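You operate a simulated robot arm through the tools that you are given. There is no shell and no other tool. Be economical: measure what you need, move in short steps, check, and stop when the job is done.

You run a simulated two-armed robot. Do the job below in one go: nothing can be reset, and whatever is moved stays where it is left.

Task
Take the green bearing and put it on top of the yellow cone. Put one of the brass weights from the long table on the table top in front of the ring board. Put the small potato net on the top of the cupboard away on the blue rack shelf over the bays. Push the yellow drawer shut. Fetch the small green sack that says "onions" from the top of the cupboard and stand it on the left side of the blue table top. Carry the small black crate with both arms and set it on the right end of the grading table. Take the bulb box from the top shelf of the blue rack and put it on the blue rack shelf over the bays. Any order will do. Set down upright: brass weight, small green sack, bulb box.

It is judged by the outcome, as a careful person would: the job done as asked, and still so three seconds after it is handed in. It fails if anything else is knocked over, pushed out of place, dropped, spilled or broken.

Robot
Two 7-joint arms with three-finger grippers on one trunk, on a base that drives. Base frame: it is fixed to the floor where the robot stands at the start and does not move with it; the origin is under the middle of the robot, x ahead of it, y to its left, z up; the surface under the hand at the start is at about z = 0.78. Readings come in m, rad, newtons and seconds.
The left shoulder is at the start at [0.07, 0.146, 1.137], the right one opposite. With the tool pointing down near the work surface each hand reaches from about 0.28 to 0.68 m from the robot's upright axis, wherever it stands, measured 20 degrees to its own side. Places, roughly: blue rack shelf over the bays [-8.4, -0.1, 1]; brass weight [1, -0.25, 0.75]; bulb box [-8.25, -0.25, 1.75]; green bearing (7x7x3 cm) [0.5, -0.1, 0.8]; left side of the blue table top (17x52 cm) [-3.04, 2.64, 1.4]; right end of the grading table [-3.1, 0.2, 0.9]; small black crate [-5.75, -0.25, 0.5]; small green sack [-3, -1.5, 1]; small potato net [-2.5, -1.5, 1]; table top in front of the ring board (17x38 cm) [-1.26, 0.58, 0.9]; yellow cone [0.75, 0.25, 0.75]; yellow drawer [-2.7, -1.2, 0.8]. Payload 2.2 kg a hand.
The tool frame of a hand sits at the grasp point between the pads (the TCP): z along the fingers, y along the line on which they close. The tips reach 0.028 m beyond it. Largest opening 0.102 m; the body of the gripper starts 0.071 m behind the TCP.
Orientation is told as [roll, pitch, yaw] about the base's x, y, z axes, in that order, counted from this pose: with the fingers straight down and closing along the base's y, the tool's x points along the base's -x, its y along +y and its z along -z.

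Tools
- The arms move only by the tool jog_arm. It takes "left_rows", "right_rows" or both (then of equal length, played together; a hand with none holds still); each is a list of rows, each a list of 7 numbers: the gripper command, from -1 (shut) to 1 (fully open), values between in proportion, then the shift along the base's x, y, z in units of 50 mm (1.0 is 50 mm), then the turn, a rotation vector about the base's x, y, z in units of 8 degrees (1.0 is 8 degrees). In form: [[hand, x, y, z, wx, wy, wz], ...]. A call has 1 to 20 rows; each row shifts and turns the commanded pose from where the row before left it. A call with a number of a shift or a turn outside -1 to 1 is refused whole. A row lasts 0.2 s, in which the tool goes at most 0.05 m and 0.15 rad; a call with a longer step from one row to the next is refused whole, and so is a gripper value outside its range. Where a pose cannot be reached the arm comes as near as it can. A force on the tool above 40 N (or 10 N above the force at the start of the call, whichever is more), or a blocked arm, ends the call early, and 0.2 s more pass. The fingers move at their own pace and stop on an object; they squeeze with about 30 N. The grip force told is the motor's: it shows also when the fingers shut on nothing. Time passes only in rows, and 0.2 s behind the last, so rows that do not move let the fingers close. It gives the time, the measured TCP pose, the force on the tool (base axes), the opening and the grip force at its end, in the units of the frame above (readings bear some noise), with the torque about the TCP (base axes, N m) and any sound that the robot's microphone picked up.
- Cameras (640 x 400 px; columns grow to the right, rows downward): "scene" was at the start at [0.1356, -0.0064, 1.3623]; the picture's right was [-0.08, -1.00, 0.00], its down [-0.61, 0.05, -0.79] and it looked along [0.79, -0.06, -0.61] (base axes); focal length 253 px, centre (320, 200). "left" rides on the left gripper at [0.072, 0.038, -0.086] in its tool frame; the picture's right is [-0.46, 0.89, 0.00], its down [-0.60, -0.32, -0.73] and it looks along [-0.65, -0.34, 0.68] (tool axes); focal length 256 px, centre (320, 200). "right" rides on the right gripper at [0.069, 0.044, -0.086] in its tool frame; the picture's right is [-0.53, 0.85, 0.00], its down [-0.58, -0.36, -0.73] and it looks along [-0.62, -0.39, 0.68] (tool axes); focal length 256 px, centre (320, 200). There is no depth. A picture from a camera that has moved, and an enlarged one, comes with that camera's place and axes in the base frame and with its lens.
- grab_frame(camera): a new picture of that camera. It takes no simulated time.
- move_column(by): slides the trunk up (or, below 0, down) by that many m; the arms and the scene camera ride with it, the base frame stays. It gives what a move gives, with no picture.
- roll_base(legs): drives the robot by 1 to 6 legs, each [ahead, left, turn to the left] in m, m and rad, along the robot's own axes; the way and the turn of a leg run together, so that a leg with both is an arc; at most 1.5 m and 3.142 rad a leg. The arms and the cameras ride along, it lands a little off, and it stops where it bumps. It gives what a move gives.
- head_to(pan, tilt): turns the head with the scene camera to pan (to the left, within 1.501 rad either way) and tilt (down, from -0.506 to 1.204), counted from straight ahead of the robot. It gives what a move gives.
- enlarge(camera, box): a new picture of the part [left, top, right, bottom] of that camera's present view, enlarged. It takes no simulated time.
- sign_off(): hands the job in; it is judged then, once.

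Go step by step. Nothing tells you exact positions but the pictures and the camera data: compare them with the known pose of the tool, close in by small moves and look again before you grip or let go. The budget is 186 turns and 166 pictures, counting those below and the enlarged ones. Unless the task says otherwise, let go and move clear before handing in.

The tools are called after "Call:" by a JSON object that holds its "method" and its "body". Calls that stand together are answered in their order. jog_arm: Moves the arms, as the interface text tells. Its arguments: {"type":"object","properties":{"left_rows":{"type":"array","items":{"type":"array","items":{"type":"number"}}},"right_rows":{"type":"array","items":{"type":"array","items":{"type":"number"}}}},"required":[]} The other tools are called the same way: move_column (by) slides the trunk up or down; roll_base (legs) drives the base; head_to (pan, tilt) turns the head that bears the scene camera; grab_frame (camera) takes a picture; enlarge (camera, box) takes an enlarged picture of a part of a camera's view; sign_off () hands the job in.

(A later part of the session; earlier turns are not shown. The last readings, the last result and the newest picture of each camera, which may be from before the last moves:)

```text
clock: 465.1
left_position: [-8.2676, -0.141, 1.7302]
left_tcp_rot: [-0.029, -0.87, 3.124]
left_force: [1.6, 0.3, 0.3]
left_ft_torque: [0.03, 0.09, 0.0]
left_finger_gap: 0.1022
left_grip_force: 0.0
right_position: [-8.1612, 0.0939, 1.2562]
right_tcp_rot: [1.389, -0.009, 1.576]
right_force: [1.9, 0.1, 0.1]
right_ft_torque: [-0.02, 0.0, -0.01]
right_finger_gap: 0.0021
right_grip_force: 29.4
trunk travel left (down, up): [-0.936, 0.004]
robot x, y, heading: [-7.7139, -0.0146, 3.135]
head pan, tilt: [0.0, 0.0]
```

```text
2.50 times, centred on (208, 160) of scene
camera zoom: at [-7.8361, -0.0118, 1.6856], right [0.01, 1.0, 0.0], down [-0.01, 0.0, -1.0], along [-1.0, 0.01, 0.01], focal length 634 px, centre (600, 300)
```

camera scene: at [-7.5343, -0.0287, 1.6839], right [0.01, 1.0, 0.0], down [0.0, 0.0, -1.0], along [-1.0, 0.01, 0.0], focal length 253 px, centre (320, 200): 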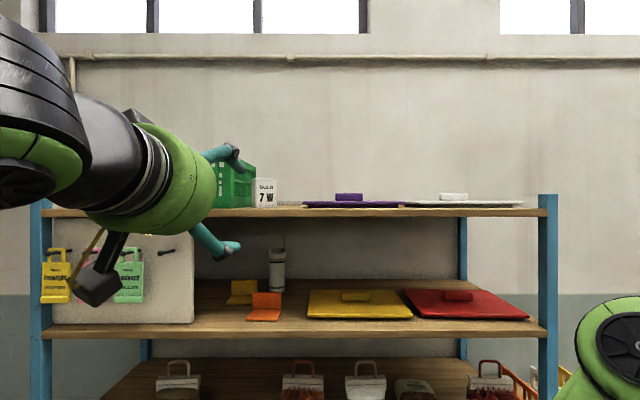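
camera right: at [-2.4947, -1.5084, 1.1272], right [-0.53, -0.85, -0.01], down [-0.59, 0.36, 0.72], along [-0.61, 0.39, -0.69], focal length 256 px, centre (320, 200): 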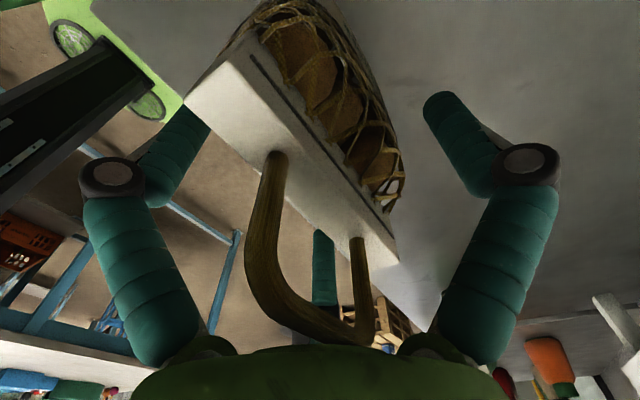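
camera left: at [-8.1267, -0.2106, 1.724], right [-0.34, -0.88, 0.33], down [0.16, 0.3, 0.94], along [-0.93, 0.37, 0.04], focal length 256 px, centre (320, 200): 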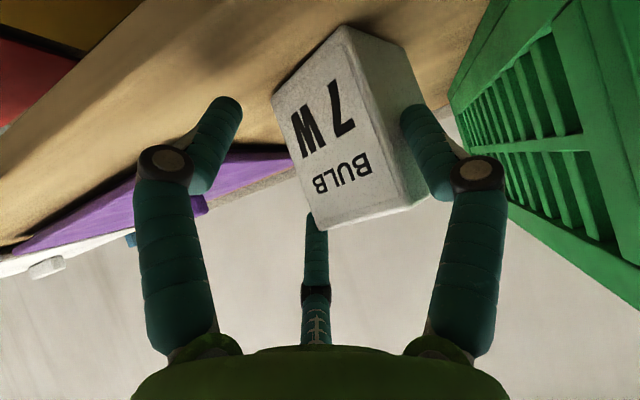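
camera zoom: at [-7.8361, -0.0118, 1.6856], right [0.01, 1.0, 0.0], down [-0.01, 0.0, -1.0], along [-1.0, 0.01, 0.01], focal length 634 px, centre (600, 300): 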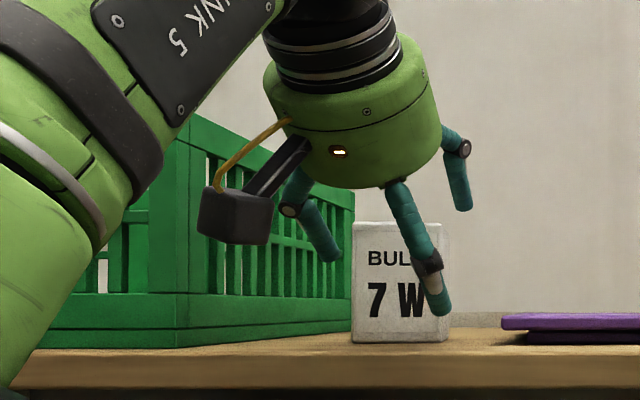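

The three jaws don't suit this approach. The right hand already points forward with one jaw up and two at the sides, which fits the box better. I'll back off, tuck the left hand, and raise the right hand to box height.

Call:
{"method": "roll_base", "body": {"legs": [[-0.3, 0, 0], [0, 0.235, 0]]}}

Call:
{"method": "jog_arm", "body": {"left_rows": [[1, 0.6, 0, -0.3, 0, 0, 0], [1, 0.6, 0, -0.3, 0, 0, 0], [1, 0.6, 0, -0.3, 0, 0, 0], [1, 0.6, 0, -0.3, 0, 0, 0], [1, 0.6, 0, -0.3, 0, 0, 0], [1, 0.4, 0, -0.3, 0, 0, 0], [1, 0, 0, 0, 0, 0, 0], [1, 0, 0, 0, 0, 0, 0], [1, 0, 0, 0, 0, 0, 0], [1, 0, 0, 0, 0, 0, 0], [1, 0, 0, 0, 0, 0, 0]], "right_rows": [[-1, 0, 0, 0.9, 0, 0, 0], [-1, 0, 0, 0.9, 0, 0, 0], [-1, 0, 0, 0.9, 0, 0, 0], [-1, 0, 0, 0.9, 0, 0, 0], [1, 0, 0, 0.9, 0, 0, 0], [1, 0, 0, 0.9, 0, 0, 0], [1, 0, 0, 0.9, 0, 0, 0], [1, 0, 0, 0.9, 0, 0, 0], [1, 0, 0, 0.9, 0, 0, 0], [1, 0, 0, 0.9, 0, 0, 0], [1, 0, 0, 0.2, 0, 0, 0]]}}

Call:
{"method": "grab_frame", "body": {"camera": "scene"}}

```text
clock: 468.5
left_position: [-7.9843, -0.3582, 1.7253]
left_tcp_rot: [-0.019, -0.858, 3.113]
left_force: [0.8, -0.6, -0.1]
left_ft_torque: [-0.06, 0.01, 0.06]
left_finger_gap: 0.1019
left_grip_force: 0.0
right_position: [-7.8698, -0.1258, 1.2509]
right_tcp_rot: [1.376, -0.008, 1.571]
right_force: [-0.6, 0.8, -0.6]
right_ft_torque: [-0.03, 0.0, 0.04]
right_finger_gap: 0.0022
right_grip_force: 30.4
trunk travel left (down, up): [-0.936, 0.004]
robot x, y, heading: [-7.4087, -0.2422, 3.129]
head pan, tilt: [0.0, 0.0]
```

```text
clock: 470.9
left_position: [-7.9839, -0.3662, 1.7242]
left_tcp_rot: [-0.027, -0.858, 3.118]
left_force: [-0.2, -0.6, 0.8]
left_ft_torque: [0.01, 0.01, 0.0]
left_finger_gap: 0.1021
left_grip_force: 0.1
left hand out of reach, approached as far as the arm can: row 1, 2, 3, 4, 5, 6
right_position: [-7.8926, -0.1443, 1.706]
right_tcp_rot: [1.376, -0.011, 1.573]
right_force: [1.2, 0.1, 0.1]
right_ft_torque: [0.02, 0.02, -0.02]
right_finger_gap: 0.1018
right_grip_force: 0.1
right hand out of reach, approached as far as the arm can: row 1, 2
trunk travel left (down, up): [-0.936, 0.004]
robot x, y, heading: [-7.4056, -0.2413, 3.132]
head pan, tilt: [0.0, 0.0]
```

```text
17 pictures are left
camera scene: at [-7.5499, -0.2389, 1.6839], right [0.01, 1.0, 0.0], down [0.0, 0.0, -1.0], along [-1.0, 0.01, 0.0], focal length 253 px, centre (320, 200)
```

scene: 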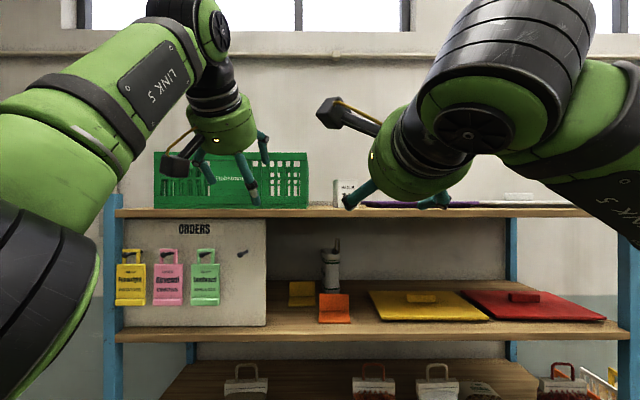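

Call:
{"method": "jog_arm", "body": {"left_rows": [[1, 0, 0, -0.9, 0, 0, 0], [1, 0, 0, -0.9, 0, 0, 0], [1, 0, 0, -0.9, 0, 0, 0], [1, 0.3, -0.3, -0.9, 0, 0, 0], [1, 0.3, -0.3, -0.9, 0, 0, 0], [1, 0.6, -0.3, -0.6, 0, 0, 0], [1, 0.6, -0.3, -0.6, 0, 0, 0], [1, 0.6, 0, -0.6, 0, 0, 0]], "right_rows": [[1, 0, -0.2, 0.1, 0, 0, 0], [1, 0, -0.2, 0.1, 0, 0, 0], [1, 0, 0, 0, 0, 0, 0], [1, 0, 0, 0, 0, 0, 0], [1, 0, 0, 0, 0, 0, 0], [1, 0, 0, 0, 0, 0, 0], [1, 0, 0, 0, 0, 0, 0], [1, 0, 0, 0, 0, 0, 0]]}}

Call:
{"method": "roll_base", "body": {"legs": [[0.16, 0, 0]]}}

Call:
{"method": "grab_frame", "body": {"camera": "right"}}

```text
clock: 472.7
left_position: [-7.8558, -0.4195, 1.4548]
left_tcp_rot: [-0.026, -0.862, 3.115]
left_force: [1.3, 0.6, 0.8]
left_ft_torque: [-0.03, 0.01, 0.01]
left_finger_gap: 0.102
left_grip_force: 0.0
left hand out of reach, approached as far as the arm can: row 1, 2
right_position: [-7.8857, -0.1598, 1.7176]
right_tcp_rot: [1.381, -0.008, 1.571]
right_force: [0.3, 0.8, 1.3]
right_ft_torque: [0.0, -0.02, 0.04]
right_finger_gap: 0.102
right_grip_force: 0.0
trunk travel left (down, up): [-0.936, 0.004]
robot x, y, heading: [-7.4095, -0.239, 3.131]
head pan, tilt: [0.0, 0.0]
```

```text
clock: 474.1
left_position: [-8.0112, -0.4204, 1.4564]
left_tcp_rot: [-0.027, -0.863, 3.12]
left_force: [0.8, -0.2, 0.3]
left_ft_torque: [-0.02, 0.0, -0.02]
left_finger_gap: 0.1021
left_grip_force: 0.0
right_position: [-8.041, -0.1622, 1.7171]
right_tcp_rot: [1.38, -0.008, 1.571]
right_force: [1.1, -0.3, -0.1]
right_ft_torque: [0.0, -0.01, -0.02]
right_finger_gap: 0.102
right_grip_force: 0.0
trunk travel left (down, up): [-0.936, 0.004]
robot x, y, heading: [-7.5658, -0.2413, 3.133]
head pan, tilt: [0.0, 0.0]
```

```text
16 pictures are left
camera right: at [-7.9649, -0.2319, 1.7766], right [-0.16, 0.53, 0.83], down [0.79, 0.58, -0.21], along [-0.6, 0.62, -0.51], focal length 256 px, centre (320, 200)
```

right: 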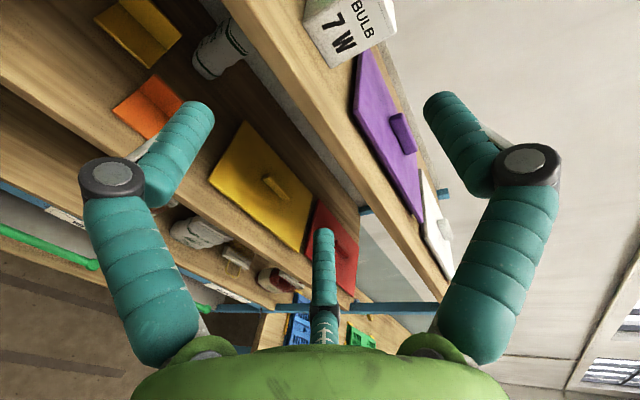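

The box front is now at x≈-8.27, centre y≈-0.158. I'll tuck the left hand further back and down, then fine-adjust the right hand and drive in.

Call:
{"method": "jog_arm", "body": {"left_rows": [[1, 0.5, 0, -0.6, 0, 0, 0], [1, 0.6, 0, -0.6, 0, 0, 0], [1, 0.6, 0, -0.6, 0, 0, 0], [1, 0.6, 0, -0.6, 0, 0, 0], [1, 0.6, 0, -0.4, 0, 0, 0], [1, 0.4, 0, -0.4, 0, 0, 0]], "right_rows": [[1, 0, 0.08, 0.06, 0, 0, 0], [1, 0, 0.08, 0.06, 0, 0, 0], [1, 0, 0, 0, 0, 0, 0], [1, 0, 0, 0, 0, 0, 0], [1, 0, 0, 0, 0, 0, 0], [1, 0, 0, 0, 0, 0, 0]]}}

Call:
{"method": "roll_base", "body": {"legs": [[0.14, 0, 0]]}}

Call:
{"method": "grab_frame", "body": {"camera": "right"}}

```text
clock: 475.5
left_position: [-7.9799, -0.4065, 1.4059]
left_tcp_rot: [-0.026, -0.86, 3.119]
left_force: [-0.9, -0.3, 0.1]
left_ft_torque: [0.01, -0.02, 0.0]
left_finger_gap: 0.1019
left_grip_force: 0.0
left hand out of reach, approached as far as the arm can: row 2, 3, 4, 5, 6
right_position: [-8.0457, -0.155, 1.723]
right_tcp_rot: [1.376, -0.011, 1.572]
right_force: [0.1, -0.9, -0.1]
right_ft_torque: [0.01, -0.06, 0.03]
right_finger_gap: 0.1019
right_grip_force: 0.1
trunk travel left (down, up): [-0.936, 0.004]
robot x, y, heading: [-7.565, -0.2378, 3.132]
head pan, tilt: [0.0, 0.0]
```

```text
clock: 476.4
left_position: [-8.0015, -0.3772, 1.4085]
left_tcp_rot: [-0.038, -0.865, 3.112]
left_force: [1.8, -1.5, -0.8]
left_ft_torque: [0.1, 0.08, -0.1]
left_finger_gap: 0.102
left_grip_force: 0.0
right_position: [-8.0624, -0.1283, 1.7272]
right_tcp_rot: [1.386, -0.016, 1.555]
right_force: [0.2, -1.2, 0.4]
right_ft_torque: [0.03, 0.01, -0.17]
right_finger_gap: 0.1019
right_grip_force: 0.1
trunk travel left (down, up): [-0.936, 0.004]
robot x, y, heading: [-7.593, -0.2037, 3.112]
head pan, tilt: [0.0, 0.0]
stopped in leg 1: the robot was blocked; the commanded pose is now the measured one
```

```text
15 pictures are left
camera right: at [-7.9859, -0.1993, 1.7854], right [-0.15, 0.52, 0.84], down [0.79, 0.57, -0.22], along [-0.59, 0.63, -0.5], focal length 256 px, centre (320, 200)
```

right: 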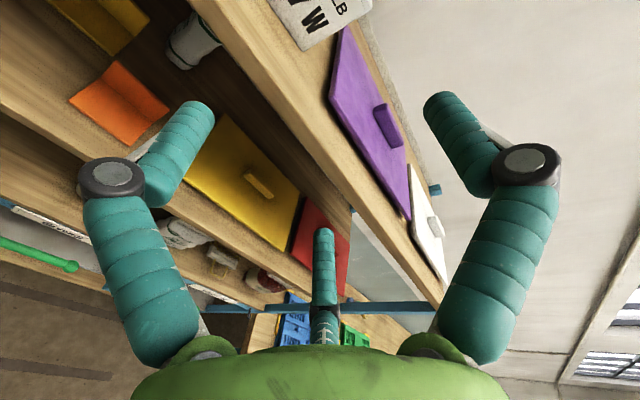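

The base met the pallet truck on my left, so I must stay further right and reach across with the right arm. I'll back off, sidestep right, level the left hand and tuck it in.

Call:
{"method": "roll_base", "body": {"legs": [[-0.1, 0, 0.02], [0, -0.2, 0]]}}

Call:
{"method": "jog_arm", "body": {"left_rows": [[1, 0, 0, 0, 0, -0.85, 0], [1, 0, 0, 0, 0, -0.85, 0], [1, 0.2, 0, 0, 0, -0.85, 0], [1, 0.3, 0, 0, 0, -0.85, 0], [1, 0.4, 0, 0, 0, -0.85, 0], [1, 0.5, 0, 0, 0, -0.85, 0], [1, 0.5, 0, 0, 0, -0.6, 0], [1, 0.5, 0, 0, 0, 0, 0]], "right_rows": [[1, 0, -0.5, 0, 0, 0, 0], [1, 0, -0.6, 0, 0, 0, 0], [1, 0, -0.6, 0, 0, 0, 0], [1, 0, -0.6, 0, 0, 0, 0], [1, 0, -0.6, 0, 0, 0, 0], [1, 0, -0.6, 0, 0, 0, 0], [1, 0, -0.6, 0, 0, 0, 0], [1, 0, -0.4, 0, 0, 0, 0]]}}

```text
clock: 478.8
left_position: [-7.9065, -0.185, 1.4046]
left_tcp_rot: [-0.035, -0.856, 3.132]
left_force: [-0.1, -1.1, -0.3]
left_ft_torque: [0.05, 0.01, -0.03]
left_finger_gap: 0.1022
left_grip_force: 0.1
right_position: [-7.9735, 0.0667, 1.7229]
right_tcp_rot: [1.377, -0.013, 1.581]
right_force: [-0.9, 0.5, 0.9]
right_ft_torque: [0.0, -0.03, -0.04]
right_finger_gap: 0.1022
right_grip_force: 0.1
trunk travel left (down, up): [-0.936, 0.004]
robot x, y, heading: [-7.4914, -0.0056, 3.141]
head pan, tilt: [0.0, 0.0]
```

```text
clock: 480.6
left_position: [-7.7795, -0.1815, 1.4059]
left_tcp_rot: [-0.039, -0.063, 3.131]
left_force: [-0.5, 0.1, 0.1]
left_ft_torque: [0.03, 0.01, 0.01]
left_finger_gap: 0.1021
left_grip_force: 0.1
right_position: [-7.9685, -0.1555, 1.7226]
right_tcp_rot: [1.379, -0.008, 1.581]
right_force: [-0.1, -0.1, -1.4]
right_ft_torque: [0.01, 0.0, -0.05]
right_finger_gap: 0.1021
right_grip_force: 0.1
trunk travel left (down, up): [-0.936, 0.004]
robot x, y, heading: [-7.491, -0.0049, 3.138]
head pan, tilt: [0.0, 0.0]
```

Call:
{"method": "roll_base", "body": {"legs": [[0.19, 0, 0]]}}

Call:
{"method": "grab_frame", "body": {"camera": "right"}}

```text
clock: 482.1
left_position: [-7.9633, -0.1812, 1.4079]
left_tcp_rot: [-0.037, -0.068, 3.131]
left_force: [1.0, 0.2, -0.1]
left_ft_torque: [0.0, 0.06, 0.04]
left_finger_gap: 0.102
left_grip_force: 0.0
right_position: [-8.151, -0.1545, 1.7227]
right_tcp_rot: [1.384, -0.01, 1.583]
right_force: [1.0, -1.1, 0.5]
right_ft_torque: [0.01, 0.02, -0.06]
right_finger_gap: 0.1021
right_grip_force: 0.0
trunk travel left (down, up): [-0.936, 0.004]
robot x, y, heading: [-7.6798, -0.0081, -3.138]
head pan, tilt: [0.0, 0.0]
```

```text
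14 pictures are left
camera right: at [-8.0745, -0.2237, 1.7824], right [-0.16, 0.53, 0.83], down [0.78, 0.59, -0.22], along [-0.61, 0.61, -0.51], focal length 256 px, centre (320, 200)
```

right: 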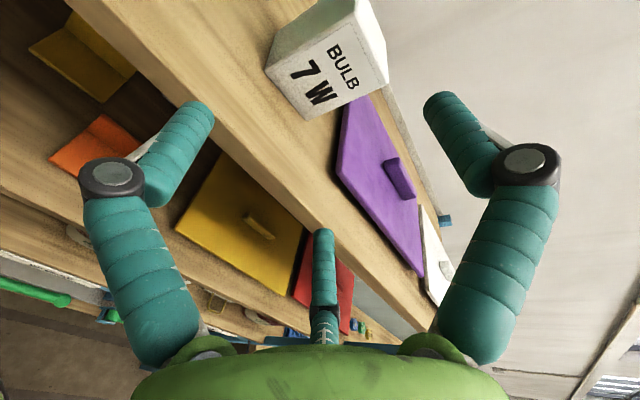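

Well lined up: the box front spans y -0.185 to -0.128, centred on the hand. I'll reach in and grip.

Call:
{"method": "jog_arm", "body": {"right_rows": [[1, -0.6, -0.04, 0, 0, 0, 0], [1, -0.7, 0, 0, 0, 0, 0], [1, -0.7, 0, 0, 0, 0, 0], [1, -0.6, 0, 0, 0, 0, 0], [1, 0, 0, 0, 0, 0, 0], [0.5, 0, 0, 0, 0, 0, 0], [0, 0, 0, 0, 0, 0, 0], [-1, 0, 0, 0, 0, 0, 0], [-1, 0, 0, 0, 0, 0, 0], [-1, 0, 0, 0, 0, 0, 0]]}}

Call:
{"method": "grab_frame", "body": {"camera": "right"}}

```text
clock: 484.5
left_position: [-7.9694, -0.1809, 1.4063]
left_tcp_rot: [-0.036, -0.063, 3.133]
left_force: [-0.2, -0.9, 0.2]
left_ft_torque: [0.0, 0.02, 0.0]
left_finger_gap: 0.1018
left_grip_force: 0.0
right_position: [-8.2668, -0.0751, 1.7519]
right_tcp_rot: [1.381, 0.076, 1.518]
right_force: [-0.7, 0.0, 0.2]
right_ft_torque: [-0.01, 0.05, -0.05]
right_finger_gap: 0.0021
right_grip_force: 30.2
right hand out of reach, approached as far as the arm can: row 2, 3, 4
trunk travel left (down, up): [-0.936, 0.004]
robot x, y, heading: [-7.6797, -0.0073, -3.142]
head pan, tilt: [0.0, 0.0]
stopped in row 10 (right hand): the arm was blocked; the commanded pose is now the measured one
```

```text
13 pictures are left
camera right: at [-8.1952, -0.1435, 1.8161], right [-0.13, 0.6, 0.79], down [0.82, 0.52, -0.26], along [-0.56, 0.61, -0.56], focal length 256 px, centre (320, 200)
```

right: 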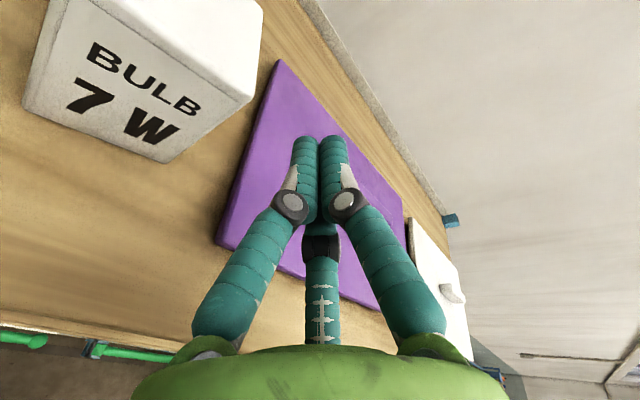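

Out of reach on that side: the hand closed on nothing and the box is untouched. The robot can stand about 8 cm further left without meeting the truck; I'll retry from there.

Call:
{"method": "jog_arm", "body": {"right_rows": [[-1, 0.6, 0, 0, 0, 0, 0], [1, 0.6, 0, 0, 0.3, 0, 0.2], [1, 0.6, 0, -0.1, 0.3, 0, 0.25], [1, 0.2, 0, -0.2, 0, 0, 0]]}}

Call:
{"method": "roll_base", "body": {"legs": [[-0.06, 0, 0], [0, 0.085, 0]]}}

Call:
{"method": "jog_arm", "body": {"right_rows": [[1, 0, 0, -0.2, 0, 0, 0], [1, 0, 0, 0, 0, 0, 0]]}}

```text
clock: 485.5
left_position: [-7.9692, -0.1817, 1.4061]
left_tcp_rot: [-0.036, -0.062, 3.133]
left_force: [0.6, -0.1, -0.1]
left_ft_torque: [0.01, 0.0, 0.0]
left_finger_gap: 0.1021
left_grip_force: 0.1
right_position: [-8.1665, -0.0778, 1.7366]
right_tcp_rot: [1.383, -0.013, 1.583]
right_force: [0.8, -0.3, 0.2]
right_ft_torque: [0.02, 0.01, -0.02]
right_finger_gap: 0.1018
right_grip_force: 0.1
trunk travel left (down, up): [-0.936, 0.004]
robot x, y, heading: [-7.6785, -0.0071, -3.142]
head pan, tilt: [0.0, 0.0]
```

```text
clock: 487.1
left_position: [-7.9129, -0.2515, 1.4072]
left_tcp_rot: [-0.025, -0.057, 3.133]
left_force: [-0.6, 1.4, 0.6]
left_ft_torque: [-0.15, -0.06, 0.03]
left_finger_gap: 0.1018
left_grip_force: 0.0
right_position: [-8.1129, -0.1449, 1.735]
right_tcp_rot: [1.377, 0.001, 1.585]
right_force: [-1.1, 2.2, -0.3]
right_ft_torque: [-0.03, 0.01, 0.13]
right_finger_gap: 0.1019
right_grip_force: 0.0
trunk travel left (down, up): [-0.936, 0.004]
robot x, y, heading: [-7.6166, -0.0892, -3.14]
head pan, tilt: [0.0, 0.0]
```

```text
clock: 487.8
left_position: [-7.9099, -0.2583, 1.4065]
left_tcp_rot: [-0.033, -0.063, 3.132]
left_force: [-0.4, -0.7, -0.2]
left_ft_torque: [-0.06, 0.0, 0.02]
left_finger_gap: 0.1018
left_grip_force: 0.1
right_position: [-8.1097, -0.1531, 1.7264]
right_tcp_rot: [1.38, -0.005, 1.58]
right_force: [-0.8, 0.9, 0.3]
right_ft_torque: [0.0, 0.0, 0.09]
right_finger_gap: 0.1019
right_grip_force: 0.1
trunk travel left (down, up): [-0.936, 0.004]
robot x, y, heading: [-7.6178, -0.0891, -3.139]
head pan, tilt: [0.0, 0.0]
```

Call:
{"method": "roll_base", "body": {"legs": [[0.1, 0, 0]]}}

Call:
{"method": "jog_arm", "body": {"right_rows": [[1, -0.4, -0.05, -0.04, 0, 0, 0], [1, -0.4, 0, 0, 0, 0, 0], [1, -0.4, 0, 0, 0, 0, 0], [1, -0.3, 0, 0, 0, 0, 0], [1, 0, 0, 0, 0, 0, 0]]}}

Call:
{"method": "grab_frame", "body": {"camera": "right"}}

```text
clock: 488.9
left_position: [-7.9966, -0.2661, 1.4074]
left_tcp_rot: [-0.038, -0.071, 3.133]
left_force: [0.5, -0.2, 0.2]
left_ft_torque: [0.02, 0.1, -0.01]
left_finger_gap: 0.1021
left_grip_force: 0.1
right_position: [-8.1941, -0.1631, 1.7309]
right_tcp_rot: [1.39, -0.011, 1.582]
right_force: [0.8, -0.2, -0.1]
right_ft_torque: [0.0, -0.01, -0.03]
right_finger_gap: 0.1019
right_grip_force: 0.1
trunk travel left (down, up): [-0.936, 0.004]
robot x, y, heading: [-7.7176, -0.093, -3.145]
head pan, tilt: [0.0, 0.0]
```

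```text
clock: 490.1
left_position: [-8.0071, -0.2646, 1.4066]
left_tcp_rot: [-0.036, -0.065, 3.133]
left_force: [1.0, -0.6, -0.5]
left_ft_torque: [-0.02, 0.03, 0.0]
left_finger_gap: 0.102
left_grip_force: 0.0
right_position: [-8.2803, -0.1647, 1.7291]
right_tcp_rot: [1.383, -0.011, 1.582]
right_force: [0.0, 0.8, 0.1]
right_ft_torque: [-0.02, 0.01, -0.01]
right_finger_gap: 0.1019
right_grip_force: 0.0
trunk travel left (down, up): [-0.936, 0.004]
robot x, y, heading: [-7.7196, -0.0895, -3.143]
head pan, tilt: [0.0, 0.0]
```

```text
12 pictures are left
camera right: at [-8.2041, -0.2338, 1.7862], right [-0.16, 0.52, 0.84], down [0.78, 0.59, -0.22], along [-0.61, 0.62, -0.5], focal length 256 px, centre (320, 200)
```

right: 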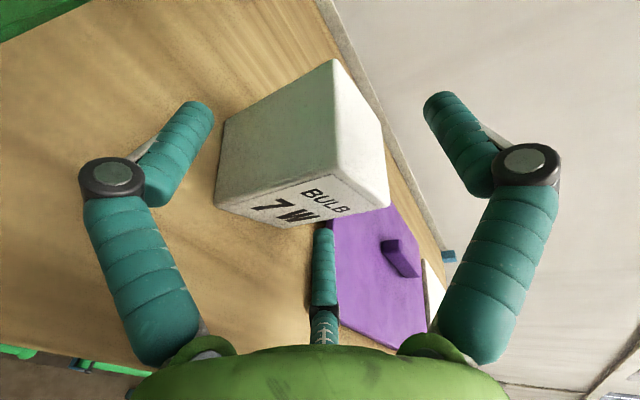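

The box is between the jaws. I'll close and lift slightly.

Call:
{"method": "jog_arm", "body": {"right_rows": [[0.5, 0, 0, 0, 0, 0, 0], [0, 0, 0, 0, 0, 0, 0], [-0.5, 0, 0, 0, 0, 0, 0], [-1, 0, 0, 0, 0, 0, 0], [-1, 0, 0, 0, 0, 0, 0], [-1, 0, 0, 0.15, 0, 0, 0], [-1, 0, 0, 0.2, 0, 0, 0], [-1, 0, 0, 0.2, 0, 0, 0], [-1, 0, 0, 0, 0, 0, 0]]}}

Call:
{"method": "grab_frame", "body": {"camera": "right"}}

```text
clock: 492.1
left_position: [-8.0089, -0.264, 1.4055]
left_tcp_rot: [-0.037, -0.063, 3.135]
left_force: [-0.5, -0.9, 0.3]
left_ft_torque: [0.01, -0.04, 0.01]
left_finger_gap: 0.1019
left_grip_force: 0.1
right_position: [-8.2838, -0.1628, 1.7511]
right_tcp_rot: [1.38, -0.008, 1.583]
right_force: [0.4, -0.1, -0.2]
right_ft_torque: [-0.01, -0.01, 0.02]
right_finger_gap: 0.0022
right_grip_force: 29.7
trunk travel left (down, up): [-0.936, 0.004]
robot x, y, heading: [-7.7166, -0.0906, -3.143]
head pan, tilt: [0.0, 0.0]
```

```text
11 pictures are left
camera right: at [-8.2065, -0.2328, 1.8101], right [-0.17, 0.52, 0.84], down [0.78, 0.59, -0.21], along [-0.6, 0.62, -0.51], focal length 256 px, centre (320, 200)
```

right: 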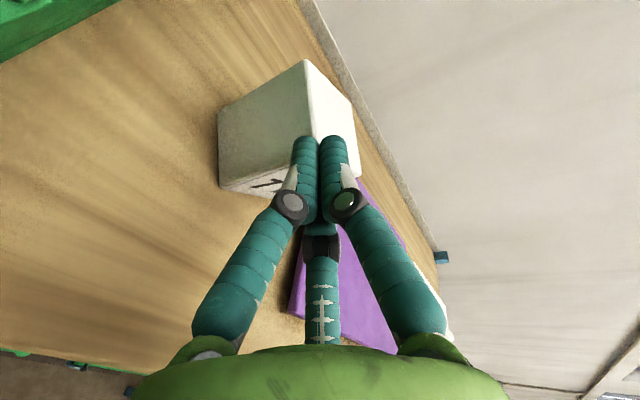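

The jaws slipped off and pushed the box back a little; it still stands. I'll withdraw, look from the front, and line up more exactly.

Call:
{"method": "jog_arm", "body": {"right_rows": [[-1, 0.6, 0, 0, 0, 0, 0], [1, 0.6, 0, 0, 0, 0, 0], [1, 0.6, 0.6, 0, 0, 0, 0], [1, 0.4, 0.8, 0, 0, 0, 0], [1, 0, 0.8, 0, 0, 0, 0]]}}

Call:
{"method": "enlarge", "body": {"camera": "scene", "box": [180, 120, 436, 280]}}

```text
clock: 493.3
left_position: [-8.0087, -0.2608, 1.4065]
left_tcp_rot: [-0.035, -0.064, 3.133]
left_force: [-0.1, 0.6, -0.3]
left_ft_torque: [-0.01, -0.02, 0.0]
left_finger_gap: 0.1019
left_grip_force: 0.0
right_position: [-8.1678, -0.0511, 1.7521]
right_tcp_rot: [1.382, -0.009, 1.583]
right_force: [-0.2, 1.7, -0.1]
right_ft_torque: [-0.02, 0.01, 0.04]
right_finger_gap: 0.102
right_grip_force: 0.0
trunk travel left (down, up): [-0.936, 0.004]
robot x, y, heading: [-7.7164, -0.0893, -3.14]
head pan, tilt: [0.0, 0.0]
```

```text
2.50 times, centred on (308, 200) of scene
camera zoom: at [-7.8582, -0.0865, 1.6839], right [0.0, 1.0, 0.0], down [0.0, 0.0, -1.0], along [-1.0, 0.0, 0.0], focal length 634 px, centre (350, 200)
```

zoom: 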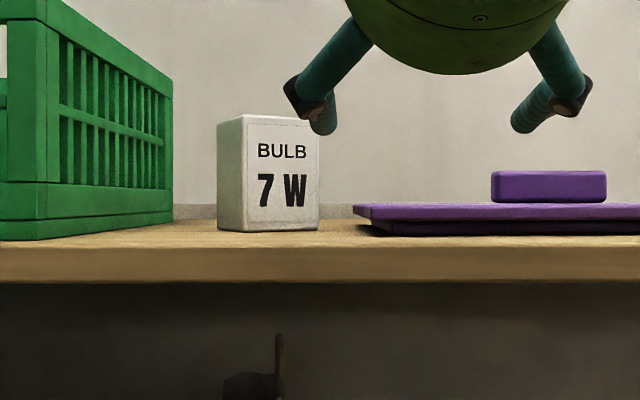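

The box has turned about 19° and is centred near (-8.32, -0.146). I'll yaw the right hand 19° to match it and line up 13 cm in front.

Call:
{"method": "jog_arm", "body": {"right_rows": [[1, -0.1, -0.2, -0.2, 0, 0, 0.8], [1, -0.2, -0.4, -0.2, 0, 0, 0.8], [1, -0.28, -0.46, -0.2, 0, 0, 0.8], [1, 0, 0, 0, 0, 0, 0]]}}

Call:
{"method": "grab_frame", "body": {"camera": "right"}}

```text
clock: 494.3
left_position: [-8.0074, -0.2659, 1.4059]
left_tcp_rot: [-0.039, -0.064, 3.133]
left_force: [-0.3, -0.4, 0.3]
left_ft_torque: [-0.03, -0.01, 0.01]
left_finger_gap: 0.1018
left_grip_force: 0.2
right_position: [-8.1988, -0.1082, 1.7235]
right_tcp_rot: [1.384, -0.01, 1.92]
right_force: [0.5, 0.5, -0.4]
right_ft_torque: [0.01, 0.02, -0.03]
right_finger_gap: 0.102
right_grip_force: 0.1
trunk travel left (down, up): [-0.936, 0.004]
robot x, y, heading: [-7.716, -0.092, -3.142]
head pan, tilt: [0.0, 0.0]
```

```text
9 pictures are left
camera right: at [-8.1035, -0.1478, 1.782], right [-0.33, 0.44, 0.84], down [0.54, 0.81, -0.22], along [-0.78, 0.38, -0.5], focal length 256 px, centre (320, 200)
```

right: 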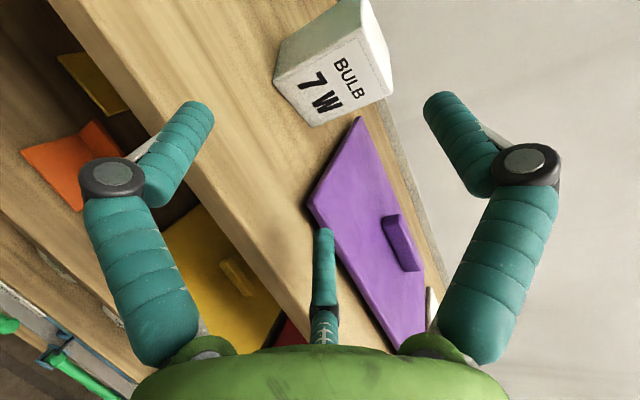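

The front face centre is at (-8.326, -0.140); I need 1.2 cm toward +y. I'll correct, advance 15 cm along the hand's direction and grip.

Call:
{"method": "jog_arm", "body": {"right_rows": [[1, -0.08, 0.22, 0, 0, 0, 0], [1, -0.56, -0.205, 0, 0, 0, 0], [1, -0.56, -0.205, 0, 0, 0, 0], [1, -0.56, -0.205, 0, 0, 0, 0], [1, -0.56, -0.205, 0, 0, 0, 0], [1, -0.56, -0.205, 0, 0, 0, 0], [1, 0, 0, 0, 0, 0, 0]]}}

Call:
{"method": "grab_frame", "body": {"camera": "right"}}

```text
clock: 495.9
left_position: [-8.0074, -0.2647, 1.4065]
left_tcp_rot: [-0.035, -0.064, 3.135]
left_force: [-0.4, 0.6, -0.4]
left_ft_torque: [0.0, 0.01, 0.03]
left_finger_gap: 0.1019
left_grip_force: 0.0
right_position: [-8.3441, -0.1488, 1.7207]
right_tcp_rot: [1.384, -0.011, 1.92]
right_force: [0.6, 0.1, -0.2]
right_ft_torque: [0.02, 0.05, -0.03]
right_finger_gap: 0.1021
right_grip_force: 0.0
trunk travel left (down, up): [-0.936, 0.004]
robot x, y, heading: [-7.7191, -0.0931, -3.142]
head pan, tilt: [0.0, 0.0]
```

```text
8 pictures are left
camera right: at [-8.2494, -0.1886, 1.7781], right [-0.33, 0.44, 0.84], down [0.54, 0.81, -0.22], along [-0.77, 0.38, -0.5], focal length 256 px, centre (320, 200)
```

right: 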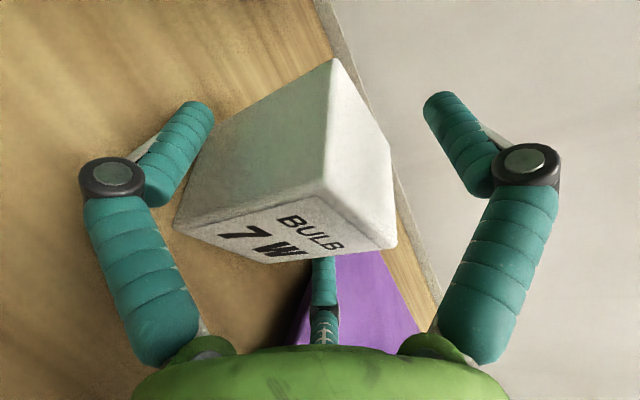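

Call:
{"method": "jog_arm", "body": {"right_rows": [[0.5, 0, 0, 0, 0, 0, 0], [0, 0, 0, 0, 0, 0, 0], [-0.5, 0, 0, 0, 0, 0, 0], [-1, 0, 0, 0, 0, 0, 0], [-1, 0, 0, 0, 0, 0, 0]]}}

```text
clock: 497.1
left_position: [-8.0077, -0.2645, 1.4059]
left_tcp_rot: [-0.037, -0.063, 3.133]
left_force: [-0.1, 0.3, -0.1]
left_ft_torque: [0.0, -0.03, 0.02]
left_finger_gap: 0.1017
left_grip_force: 0.1
right_position: [-8.3434, -0.1498, 1.7205]
right_tcp_rot: [1.384, -0.01, 1.918]
right_force: [-0.9, 0.1, 2.4]
right_ft_torque: [-0.18, 0.11, -0.03]
right_finger_gap: 0.0723
right_grip_force: 30.1
trunk travel left (down, up): [-0.936, 0.004]
robot x, y, heading: [-7.7135, -0.0886, -3.142]
head pan, tilt: [0.0, 0.0]
```

Gripped (7.2 cm). I'll lift gently and back out.

Call:
{"method": "jog_arm", "body": {"right_rows": [[-1, 0, 0, 0.1, 0, 0, 0], [-1, 0, 0, 0.2, 0, 0, 0], [-1, 0, 0, 0.2, 0, 0, 0], [-1, 0, 0, 0.1, 0, 0, 0], [-1, 0, 0, 0, 0, 0, 0]]}}

Call:
{"method": "roll_base", "body": {"legs": [[-0.32, 0, 0]]}}

Call:
{"method": "grab_frame", "body": {"camera": "scene"}}

```text
clock: 498.3
left_position: [-8.0083, -0.2642, 1.4062]
left_tcp_rot: [-0.036, -0.063, 3.134]
left_force: [0.2, -0.3, 0.0]
left_ft_torque: [0.01, -0.02, 0.0]
left_finger_gap: 0.1022
left_grip_force: 0.1
right_position: [-8.3429, -0.1469, 1.7526]
right_tcp_rot: [1.384, -0.008, 1.919]
right_force: [0.1, 0.8, -1.1]
right_ft_torque: [0.04, 0.01, -0.04]
right_finger_gap: 0.0722
right_grip_force: 30.3
trunk travel left (down, up): [-0.936, 0.004]
robot x, y, heading: [-7.7152, -0.0887, -3.14]
head pan, tilt: [0.0, 0.0]
```

```text
clock: 500.4
left_position: [-7.6932, -0.2638, 1.4045]
left_tcp_rot: [-0.036, -0.061, 3.131]
left_force: [-0.1, 0.7, -0.2]
left_ft_torque: [-0.02, 0.01, 0.0]
left_finger_gap: 0.1019
left_grip_force: 0.0
right_position: [-8.0307, -0.1456, 1.7503]
right_tcp_rot: [1.38, -0.009, 1.918]
right_force: [-1.6, 0.1, -1.4]
right_ft_torque: [0.0, -0.02, 0.0]
right_finger_gap: 0.0719
right_grip_force: 30.3
trunk travel left (down, up): [-0.936, 0.004]
robot x, y, heading: [-7.3975, -0.0884, 3.141]
head pan, tilt: [0.0, 0.0]
```

```text
7 pictures are left
camera scene: at [-7.5433, -0.0906, 1.6834], right [0.0, 1.0, 0.0], down [0.0, 0.0, -1.0], along [-1.0, 0.0, 0.0], focal length 253 px, centre (320, 200)
```

scene: 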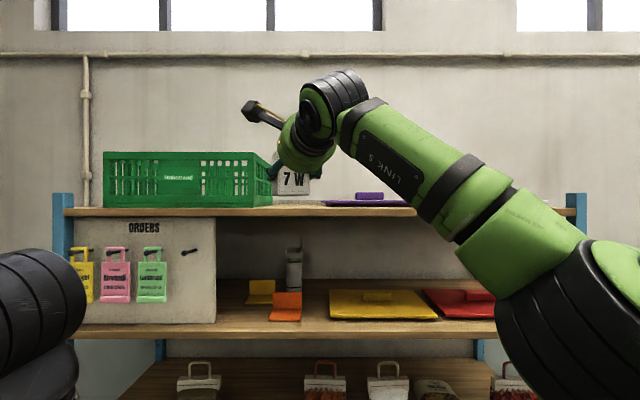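

The bulb box is held upright. I'll lower to the bays shelf height and aim for the gap between the first two bags.

Call:
{"method": "move_column", "body": {"by": -0.3}}

Call:
{"method": "jog_arm", "body": {"right_rows": [[-1, 0, -0.1, -0.8, 0, 0, 0], [-1, 0, -0.1, -0.9, 0, 0, 0], [-1, 0, -0.1, -0.9, 0, 0, 0], [-1, 0, -0.1, -0.9, 0, 0, 0], [-1, 0, -0.1, -0.9, 0, 0, 0], [-1, 0, -0.1, -0.9, 0, 0, 0], [-1, 0, -0.1, -0.9, 0, 0, 0], [-1, 0, -0.1, -0.6, 0, 0, 0]]}}

Call:
{"method": "head_to", "body": {"pan": 0.05, "tilt": 0.35}}

Call:
{"method": "grab_frame", "body": {"camera": "scene"}}

```text
clock: 503.4
left_position: [-7.6891, -0.2641, 1.1065]
left_tcp_rot: [-0.037, -0.061, 3.131]
left_force: [0.5, 0.0, 0.3]
left_ft_torque: [-0.03, 0.01, 0.01]
left_finger_gap: 0.102
left_grip_force: 0.1
right_position: [-8.0258, -0.1466, 1.4526]
right_tcp_rot: [1.384, -0.009, 1.915]
right_force: [0.3, -0.4, -0.1]
right_ft_torque: [0.0, 0.01, 0.04]
right_finger_gap: 0.0722
right_grip_force: 29.9
trunk travel left (down, up): [-0.636, 0.304]
robot x, y, heading: [-7.3979, -0.0897, 3.138]
head pan, tilt: [0.0, 0.0]
```

```text
clock: 505.2
left_position: [-7.6887, -0.2655, 1.1061]
left_tcp_rot: [-0.037, -0.063, 3.131]
left_force: [-0.2, -0.2, 0.3]
left_ft_torque: [-0.01, -0.01, 0.01]
left_finger_gap: 0.1019
left_grip_force: 0.1
right_position: [-8.0245, -0.185, 1.1077]
right_tcp_rot: [1.383, -0.009, 1.917]
right_force: [0.4, 0.0, -0.8]
right_ft_torque: [0.01, -0.02, 0.02]
right_finger_gap: 0.0721
right_grip_force: 29.8
trunk travel left (down, up): [-0.636, 0.304]
robot x, y, heading: [-7.3993, -0.0911, 3.137]
head pan, tilt: [0.0, 0.0]
```

```text
clock: 506.1
left_position: [-7.6887, -0.2635, 1.1059]
left_tcp_rot: [-0.036, -0.063, 3.132]
left_force: [0.2, -0.1, -0.5]
left_ft_torque: [0.02, 0.03, -0.04]
left_finger_gap: 0.1021
left_grip_force: 0.0
right_position: [-8.0255, -0.1835, 1.1082]
right_tcp_rot: [1.382, -0.013, 1.917]
right_force: [0.4, 0.3, -0.6]
right_ft_torque: [0.0, -0.03, 0.0]
right_finger_gap: 0.0721
right_grip_force: 30.2
trunk travel left (down, up): [-0.636, 0.304]
robot x, y, heading: [-7.4012, -0.0927, 3.143]
head pan, tilt: [0.051, 0.351]
```

```text
6 pictures are left
camera scene: at [-7.5418, -0.0952, 1.3515], right [-0.05, 1.0, 0.0], down [0.34, 0.02, -0.94], along [-0.94, -0.05, -0.34], focal length 253 px, centre (320, 200)
```

scene: 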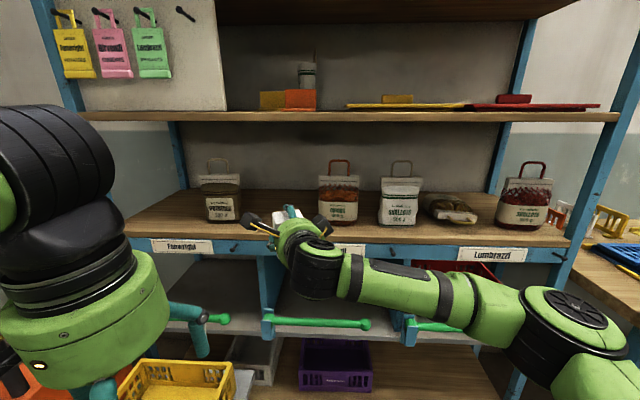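

The gap between the first two bags is centred at y≈-0.27. I'll shift there and drive the box in over the shelf.

Call:
{"method": "jog_arm", "body": {"right_rows": [[-1, 0, -0.5, 0, 0, 0, 0], [-1, 0, -0.4, 0, 0, 0, 0]]}}

Call:
{"method": "roll_base", "body": {"legs": [[0, 0.02, 0], [0.215, 0, 0]]}}

Call:
{"method": "jog_arm", "body": {"right_rows": [[-1, 0, 0, -0.3, 0, 0, 0], [-1, 0, 0, -0.3, 0, 0, 0], [-1, 0, 0, -0.15, 0, 0, 0], [-1, 0, 0, 0, 0, 0, 0]]}}

```text
clock: 506.7
left_position: [-7.6894, -0.2654, 1.107]
left_tcp_rot: [-0.037, -0.064, 3.131]
left_force: [0.1, -0.1, -0.7]
left_ft_torque: [0.01, 0.02, 0.02]
left_finger_gap: 0.1022
left_grip_force: 0.2
right_position: [-8.0251, -0.2315, 1.1102]
right_tcp_rot: [1.382, -0.01, 1.915]
right_force: [0.1, 1.0, -1.3]
right_ft_torque: [0.02, 0.0, -0.02]
right_finger_gap: 0.0722
right_grip_force: 29.6
trunk travel left (down, up): [-0.636, 0.304]
robot x, y, heading: [-7.3988, -0.0914, 3.134]
head pan, tilt: [0.051, 0.351]
```

```text
clock: 508.7
left_position: [-7.903, -0.2836, 1.1068]
left_tcp_rot: [-0.037, -0.065, 3.129]
left_force: [-0.1, 0.0, -0.3]
left_ft_torque: [0.01, 0.03, -0.01]
left_finger_gap: 0.1017
left_grip_force: 0.0
right_position: [-8.2396, -0.2491, 1.1115]
right_tcp_rot: [1.384, -0.009, 1.915]
right_force: [0.3, 0.9, -2.0]
right_ft_torque: [0.04, -0.02, -0.01]
right_finger_gap: 0.072
right_grip_force: 29.4
trunk travel left (down, up): [-0.636, 0.304]
robot x, y, heading: [-7.6181, -0.1126, 3.141]
head pan, tilt: [0.051, 0.351]
```

```text
clock: 509.7
left_position: [-7.9049, -0.284, 1.1067]
left_tcp_rot: [-0.04, -0.064, 3.129]
left_force: [-0.5, -0.1, -0.4]
left_ft_torque: [-0.03, -0.03, -0.03]
left_finger_gap: 0.1018
left_grip_force: 0.1
right_position: [-8.2422, -0.2491, 1.0729]
right_tcp_rot: [1.384, -0.009, 1.914]
right_force: [-0.1, 0.5, -0.5]
right_ft_torque: [0.01, 0.05, 0.0]
right_finger_gap: 0.072
right_grip_force: 30.1
trunk travel left (down, up): [-0.636, 0.304]
robot x, y, heading: [-7.6128, -0.114, 3.136]
head pan, tilt: [0.051, 0.351]
```

Call:
{"method": "jog_arm", "body": {"right_rows": [[-1, 0, 0, -0.1, 0, 0, 0], [-1, 0, 0, -0.1, 0, 0, 0], [-1, 0, 0, 0, 0, 0, 0]]}}

Call:
{"method": "jog_arm", "body": {"right_rows": [[-1, 0, 0, -0.06, 0, 0, 0], [-1, 0, 0, 0, 0, 0, 0]]}}

Call:
{"method": "jog_arm", "body": {"right_rows": [[-1, 0, 0, -0.06, 0, 0, 0], [-1, 0, 0, 0, 0, 0, 0]]}}

```text
clock: 510.5
left_position: [-7.905, -0.2845, 1.1069]
left_tcp_rot: [-0.036, -0.063, 3.13]
left_force: [0.4, 0.2, -0.3]
left_ft_torque: [0.04, 0.0, 0.0]
left_finger_gap: 0.1018
left_grip_force: 0.0
right_position: [-8.2417, -0.2485, 1.063]
right_tcp_rot: [1.385, -0.009, 1.916]
right_force: [0.0, 0.2, -0.9]
right_ft_torque: [-0.04, 0.0, 0.0]
right_finger_gap: 0.0721
right_grip_force: 29.3
trunk travel left (down, up): [-0.636, 0.304]
robot x, y, heading: [-7.6133, -0.1096, 3.137]
head pan, tilt: [0.051, 0.351]
```

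```text
clock: 511.1
left_position: [-7.9038, -0.2834, 1.108]
left_tcp_rot: [-0.037, -0.063, 3.128]
left_force: [-0.1, -0.5, -0.6]
left_ft_torque: [0.0, 0.0, 0.03]
left_finger_gap: 0.1018
left_grip_force: 0.1
right_position: [-8.2409, -0.2502, 1.0607]
right_tcp_rot: [1.382, -0.011, 1.917]
right_force: [-0.4, 0.5, -1.1]
right_ft_torque: [0.0, -0.03, -0.01]
right_finger_gap: 0.072
right_grip_force: 30.0
trunk travel left (down, up): [-0.636, 0.304]
robot x, y, heading: [-7.6133, -0.1123, 3.135]
head pan, tilt: [0.051, 0.351]
```

```text
clock: 511.7
left_position: [-7.904, -0.2833, 1.1066]
left_tcp_rot: [-0.037, -0.064, 3.13]
left_force: [-0.1, -0.4, -0.3]
left_ft_torque: [-0.01, -0.01, -0.02]
left_finger_gap: 0.1019
left_grip_force: 0.0
right_position: [-8.2398, -0.2492, 1.0598]
right_tcp_rot: [1.388, -0.01, 1.914]
right_force: [-2.5, -0.6, 4.5]
right_ft_torque: [-0.32, 0.34, -0.11]
right_finger_gap: 0.0721
right_grip_force: 30.2
trunk travel left (down, up): [-0.636, 0.304]
robot x, y, heading: [-7.6156, -0.1116, 3.139]
head pan, tilt: [0.051, 0.351]
```

Touching down. I'll open and withdraw along the hand's own direction.

Call:
{"method": "jog_arm", "body": {"right_rows": [[-0.2, 0, 0, 0.01, 0, 0, 0], [0.2, 0, 0, 0, 0, 0, 0], [0.6, 0, 0, 0, 0, 0, 0], [1, 0, 0, 0, 0, 0, 0], [1, 0, 0, 0, 0, 0, 0], [1, 0.3, 0.11, 0, 0, 0, 0], [1, 0.56, 0.205, 0.02, 0, 0, 0], [1, 0.56, 0.205, 0.02, 0, 0, 0], [1, 0.56, 0.205, 0.02, 0, 0, 0], [1, 0.4, 0.15, 0.02, 0, 0, 0]]}}

Call:
{"method": "roll_base", "body": {"legs": [[-0.2, 0, 0]]}}

Call:
{"method": "enlarge", "body": {"camera": "scene", "box": [160, 130, 480, 330]}}

```text
clock: 513.9
left_position: [-7.9044, -0.2827, 1.1064]
left_tcp_rot: [-0.036, -0.065, 3.13]
left_force: [0.0, 0.5, -0.6]
left_ft_torque: [-0.01, -0.02, 0.02]
left_finger_gap: 0.1021
left_grip_force: 0.0
right_position: [-8.1213, -0.2041, 1.0626]
right_tcp_rot: [1.384, -0.008, 1.915]
right_force: [0.2, -0.5, -0.2]
right_ft_torque: [-0.02, -0.02, -0.03]
right_finger_gap: 0.1021
right_grip_force: 0.1
trunk travel left (down, up): [-0.636, 0.304]
robot x, y, heading: [-7.612, -0.1138, 3.138]
head pan, tilt: [0.051, 0.351]
```

```text
clock: 515.5
left_position: [-7.7054, -0.2862, 1.1062]
left_tcp_rot: [-0.037, -0.064, 3.138]
left_force: [-0.8, 1.0, -0.6]
left_ft_torque: [0.0, 0.01, 0.02]
left_finger_gap: 0.1017
left_grip_force: 0.1
right_position: [-7.9237, -0.2075, 1.0632]
right_tcp_rot: [1.383, -0.008, 1.923]
right_force: [-0.4, 0.1, 0.0]
right_ft_torque: [-0.01, -0.03, 0.04]
right_finger_gap: 0.1019
right_grip_force: 0.2
trunk travel left (down, up): [-0.636, 0.304]
robot x, y, heading: [-7.4132, -0.1128, -3.133]
head pan, tilt: [0.051, 0.351]
```

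```text
2.00 times, centred on (320, 230) of scene
camera zoom: at [-7.5599, -0.1157, 1.3513], right [-0.06, 1.0, 0.0], down [0.34, 0.02, -0.94], along [-0.94, -0.05, -0.34], focal length 507 px, centre (320, 140)
```

zoom: 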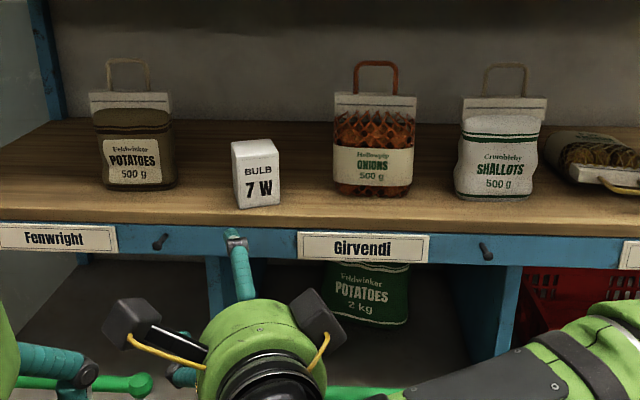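

The bulb box stands upright on the bays shelf. Now the crate: I'll back away and bring the right hand back to pointing straight down.

Call:
{"method": "roll_base", "body": {"legs": [[-0.35, 0, 0]]}}

Call:
{"method": "jog_arm", "body": {"right_rows": [[1, 0, 0.4, 0, 0, 0, -0.8], [1, 0, 0.4, 0, 0, 0, -0.8], [1, 0, 0.4, 0, 0, 0, -0.8], [1, 0, 0.4, 0, 0, -0.985, 0], [1, 0, 0.4, 0, 0, -0.985, 0], [1, 0, 0.4, 0, 0, -0.985, 0], [1, 0, 0.4, 0, 0, -0.985, 0], [1, 0, 0.4, 0, 0, -0.985, 0], [1, 0, 0.4, 0, 0, -0.985, 0], [1, 0, 0.4, 0, 0, -0.985, 0], [1, 0, 0.4, 0, 0, -0.985, 0], [1, 0, 0.4, 0, 0, -0.985, 0], [1, 0, 0.4, 0, 0, -0.985, 0]]}}

Call:
{"method": "jog_arm", "body": {"left_rows": [[1, 0, 0.05, 0, 0, 0, 0], [1, 0, 0.05, 0, 0, 0, 0], [1, -0.2, 0, 0, 0, 0, 0], [1, -0.2, 0, 0, 0, 0, 0], [1, -0.2, 0, 0, 0, 0, 0], [1, -0.2, 0, 0, 0, 0, 0], [1, -0.2, 0, 0, 0, 0, 0], [1, -0.2, 0, 0, 0, 0, 0], [1, -0.2, 0, 0, 0, 0, 0], [1, -0.2, 0, 0, 0, 0, 0], [1, -0.2, 0, 0, 0, 0, 0]], "right_rows": [[1, 0, 0, 0, 0, 0, 1], [1, 0, 0, 0, 0, 0, 1], [1, 0, 0, 0, 0, 0, 1], [1, 0, 0, 0, 0, 0, 1], [1, 0, 0, 0, 0, 0, 1], [1, 0, 0, 0, 0, 0, 1], [1, 0, 0, 0, 0, 0, 1], [1, 0, 0, 0, 0, 0, 1], [1, 0, 0, 0, 0, 0, 1], [1, 0, 0, 0, 0, 0, 1], [1, 0, 0, 0, 0, 0, 1]]}}

```text
clock: 517.8
left_position: [-7.355, -0.2857, 1.106]
left_tcp_rot: [-0.037, -0.063, -3.13]
left_force: [-0.2, -0.6, -0.4]
left_ft_torque: [0.0, -0.02, 0.0]
left_finger_gap: 0.1021
left_grip_force: 0.0
right_position: [-7.5746, -0.2119, 1.0638]
right_tcp_rot: [1.383, -0.008, 1.939]
right_force: [0.1, 0.2, 0.1]
right_ft_torque: [0.02, -0.02, -0.02]
right_finger_gap: 0.1019
right_grip_force: 0.0
trunk travel left (down, up): [-0.636, 0.304]
robot x, y, heading: [-7.0653, -0.1064, -3.119]
head pan, tilt: [0.051, 0.351]
```

```text
clock: 520.6
left_position: [-7.3559, -0.2857, 1.1067]
left_tcp_rot: [-0.036, -0.062, -3.13]
left_force: [-0.7, -0.2, 0.4]
left_ft_torque: [0.01, 0.01, -0.01]
left_finger_gap: 0.102
left_grip_force: 0.1
right_position: [-7.5741, 0.0495, 1.0626]
right_tcp_rot: [0.005, 0.031, 1.588]
right_force: [-0.1, 0.3, -0.1]
right_ft_torque: [0.02, 0.0, 0.01]
right_finger_gap: 0.1018
right_grip_force: 0.0
trunk travel left (down, up): [-0.636, 0.304]
robot x, y, heading: [-7.0699, -0.1043, -3.122]
head pan, tilt: [0.051, 0.351]
```

```text
clock: 523.0
left_position: [-7.4452, -0.2795, 1.1062]
left_tcp_rot: [-0.038, -0.064, -3.128]
left_force: [1.1, -0.3, -0.1]
left_ft_torque: [-0.01, -0.03, -0.01]
left_finger_gap: 0.1021
left_grip_force: 0.1
right_position: [-7.5744, 0.0466, 1.0637]
right_tcp_rot: [0.009, 0.031, 3.126]
right_force: [-0.5, -0.1, -0.8]
right_ft_torque: [0.0, 0.0, -0.03]
right_finger_gap: 0.102
right_grip_force: 0.0
trunk travel left (down, up): [-0.636, 0.304]
robot x, y, heading: [-7.0667, -0.1075, -3.123]
head pan, tilt: [0.051, 0.351]
```

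Call:
{"method": "roll_base", "body": {"legs": [[0, 0, 3.12], [0.55, -0.15, 0]]}}

Call:
{"method": "head_to", "body": {"pan": 0, "tilt": 0.75}}

Call:
{"method": "grab_frame", "body": {"camera": "scene"}}

```text
clock: 533.7
left_position: [-6.126, -0.0377, 1.1074]
left_tcp_rot: [-0.037, -0.064, 0.05]
left_force: [0.0, 0.2, 0.2]
left_ft_torque: [-0.02, -0.06, 0.02]
left_finger_gap: 0.1019
left_grip_force: 0.0
right_position: [-5.9867, -0.3605, 1.0652]
right_tcp_rot: [0.009, 0.029, 0.02]
right_force: [0.1, 0.0, 0.0]
right_ft_torque: [0.0, 0.01, 0.02]
right_finger_gap: 0.102
right_grip_force: 0.1
trunk travel left (down, up): [-0.636, 0.304]
robot x, y, heading: [-6.4967, -0.2251, 0.063]
head pan, tilt: [0.051, 0.351]
```

```text
clock: 534.6
left_position: [-6.1269, -0.0379, 1.1064]
left_tcp_rot: [-0.037, -0.062, 0.049]
left_force: [0.5, -0.2, 0.1]
left_ft_torque: [0.01, -0.02, -0.05]
left_finger_gap: 0.1019
left_grip_force: 0.0
right_position: [-5.9839, -0.3596, 1.0649]
right_tcp_rot: [0.009, 0.029, 0.02]
right_force: [0.2, -0.4, 0.0]
right_ft_torque: [0.01, 0.01, -0.01]
right_finger_gap: 0.102
right_grip_force: 0.0
trunk travel left (down, up): [-0.636, 0.304]
robot x, y, heading: [-6.4966, -0.2238, 0.06]
head pan, tilt: [0.0, 0.75]
```

```text
4 pictures are left
camera scene: at [-6.3646, -0.2168, 1.3159], right [0.06, -1.0, 0.0], down [-0.68, -0.04, -0.73], along [0.73, 0.04, -0.68], focal length 253 px, centre (320, 200)
```

scene: 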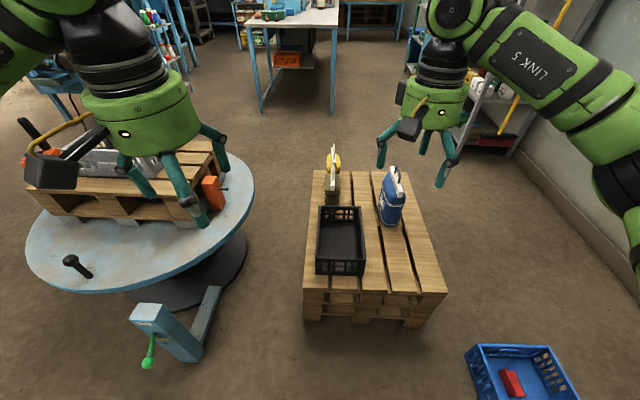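

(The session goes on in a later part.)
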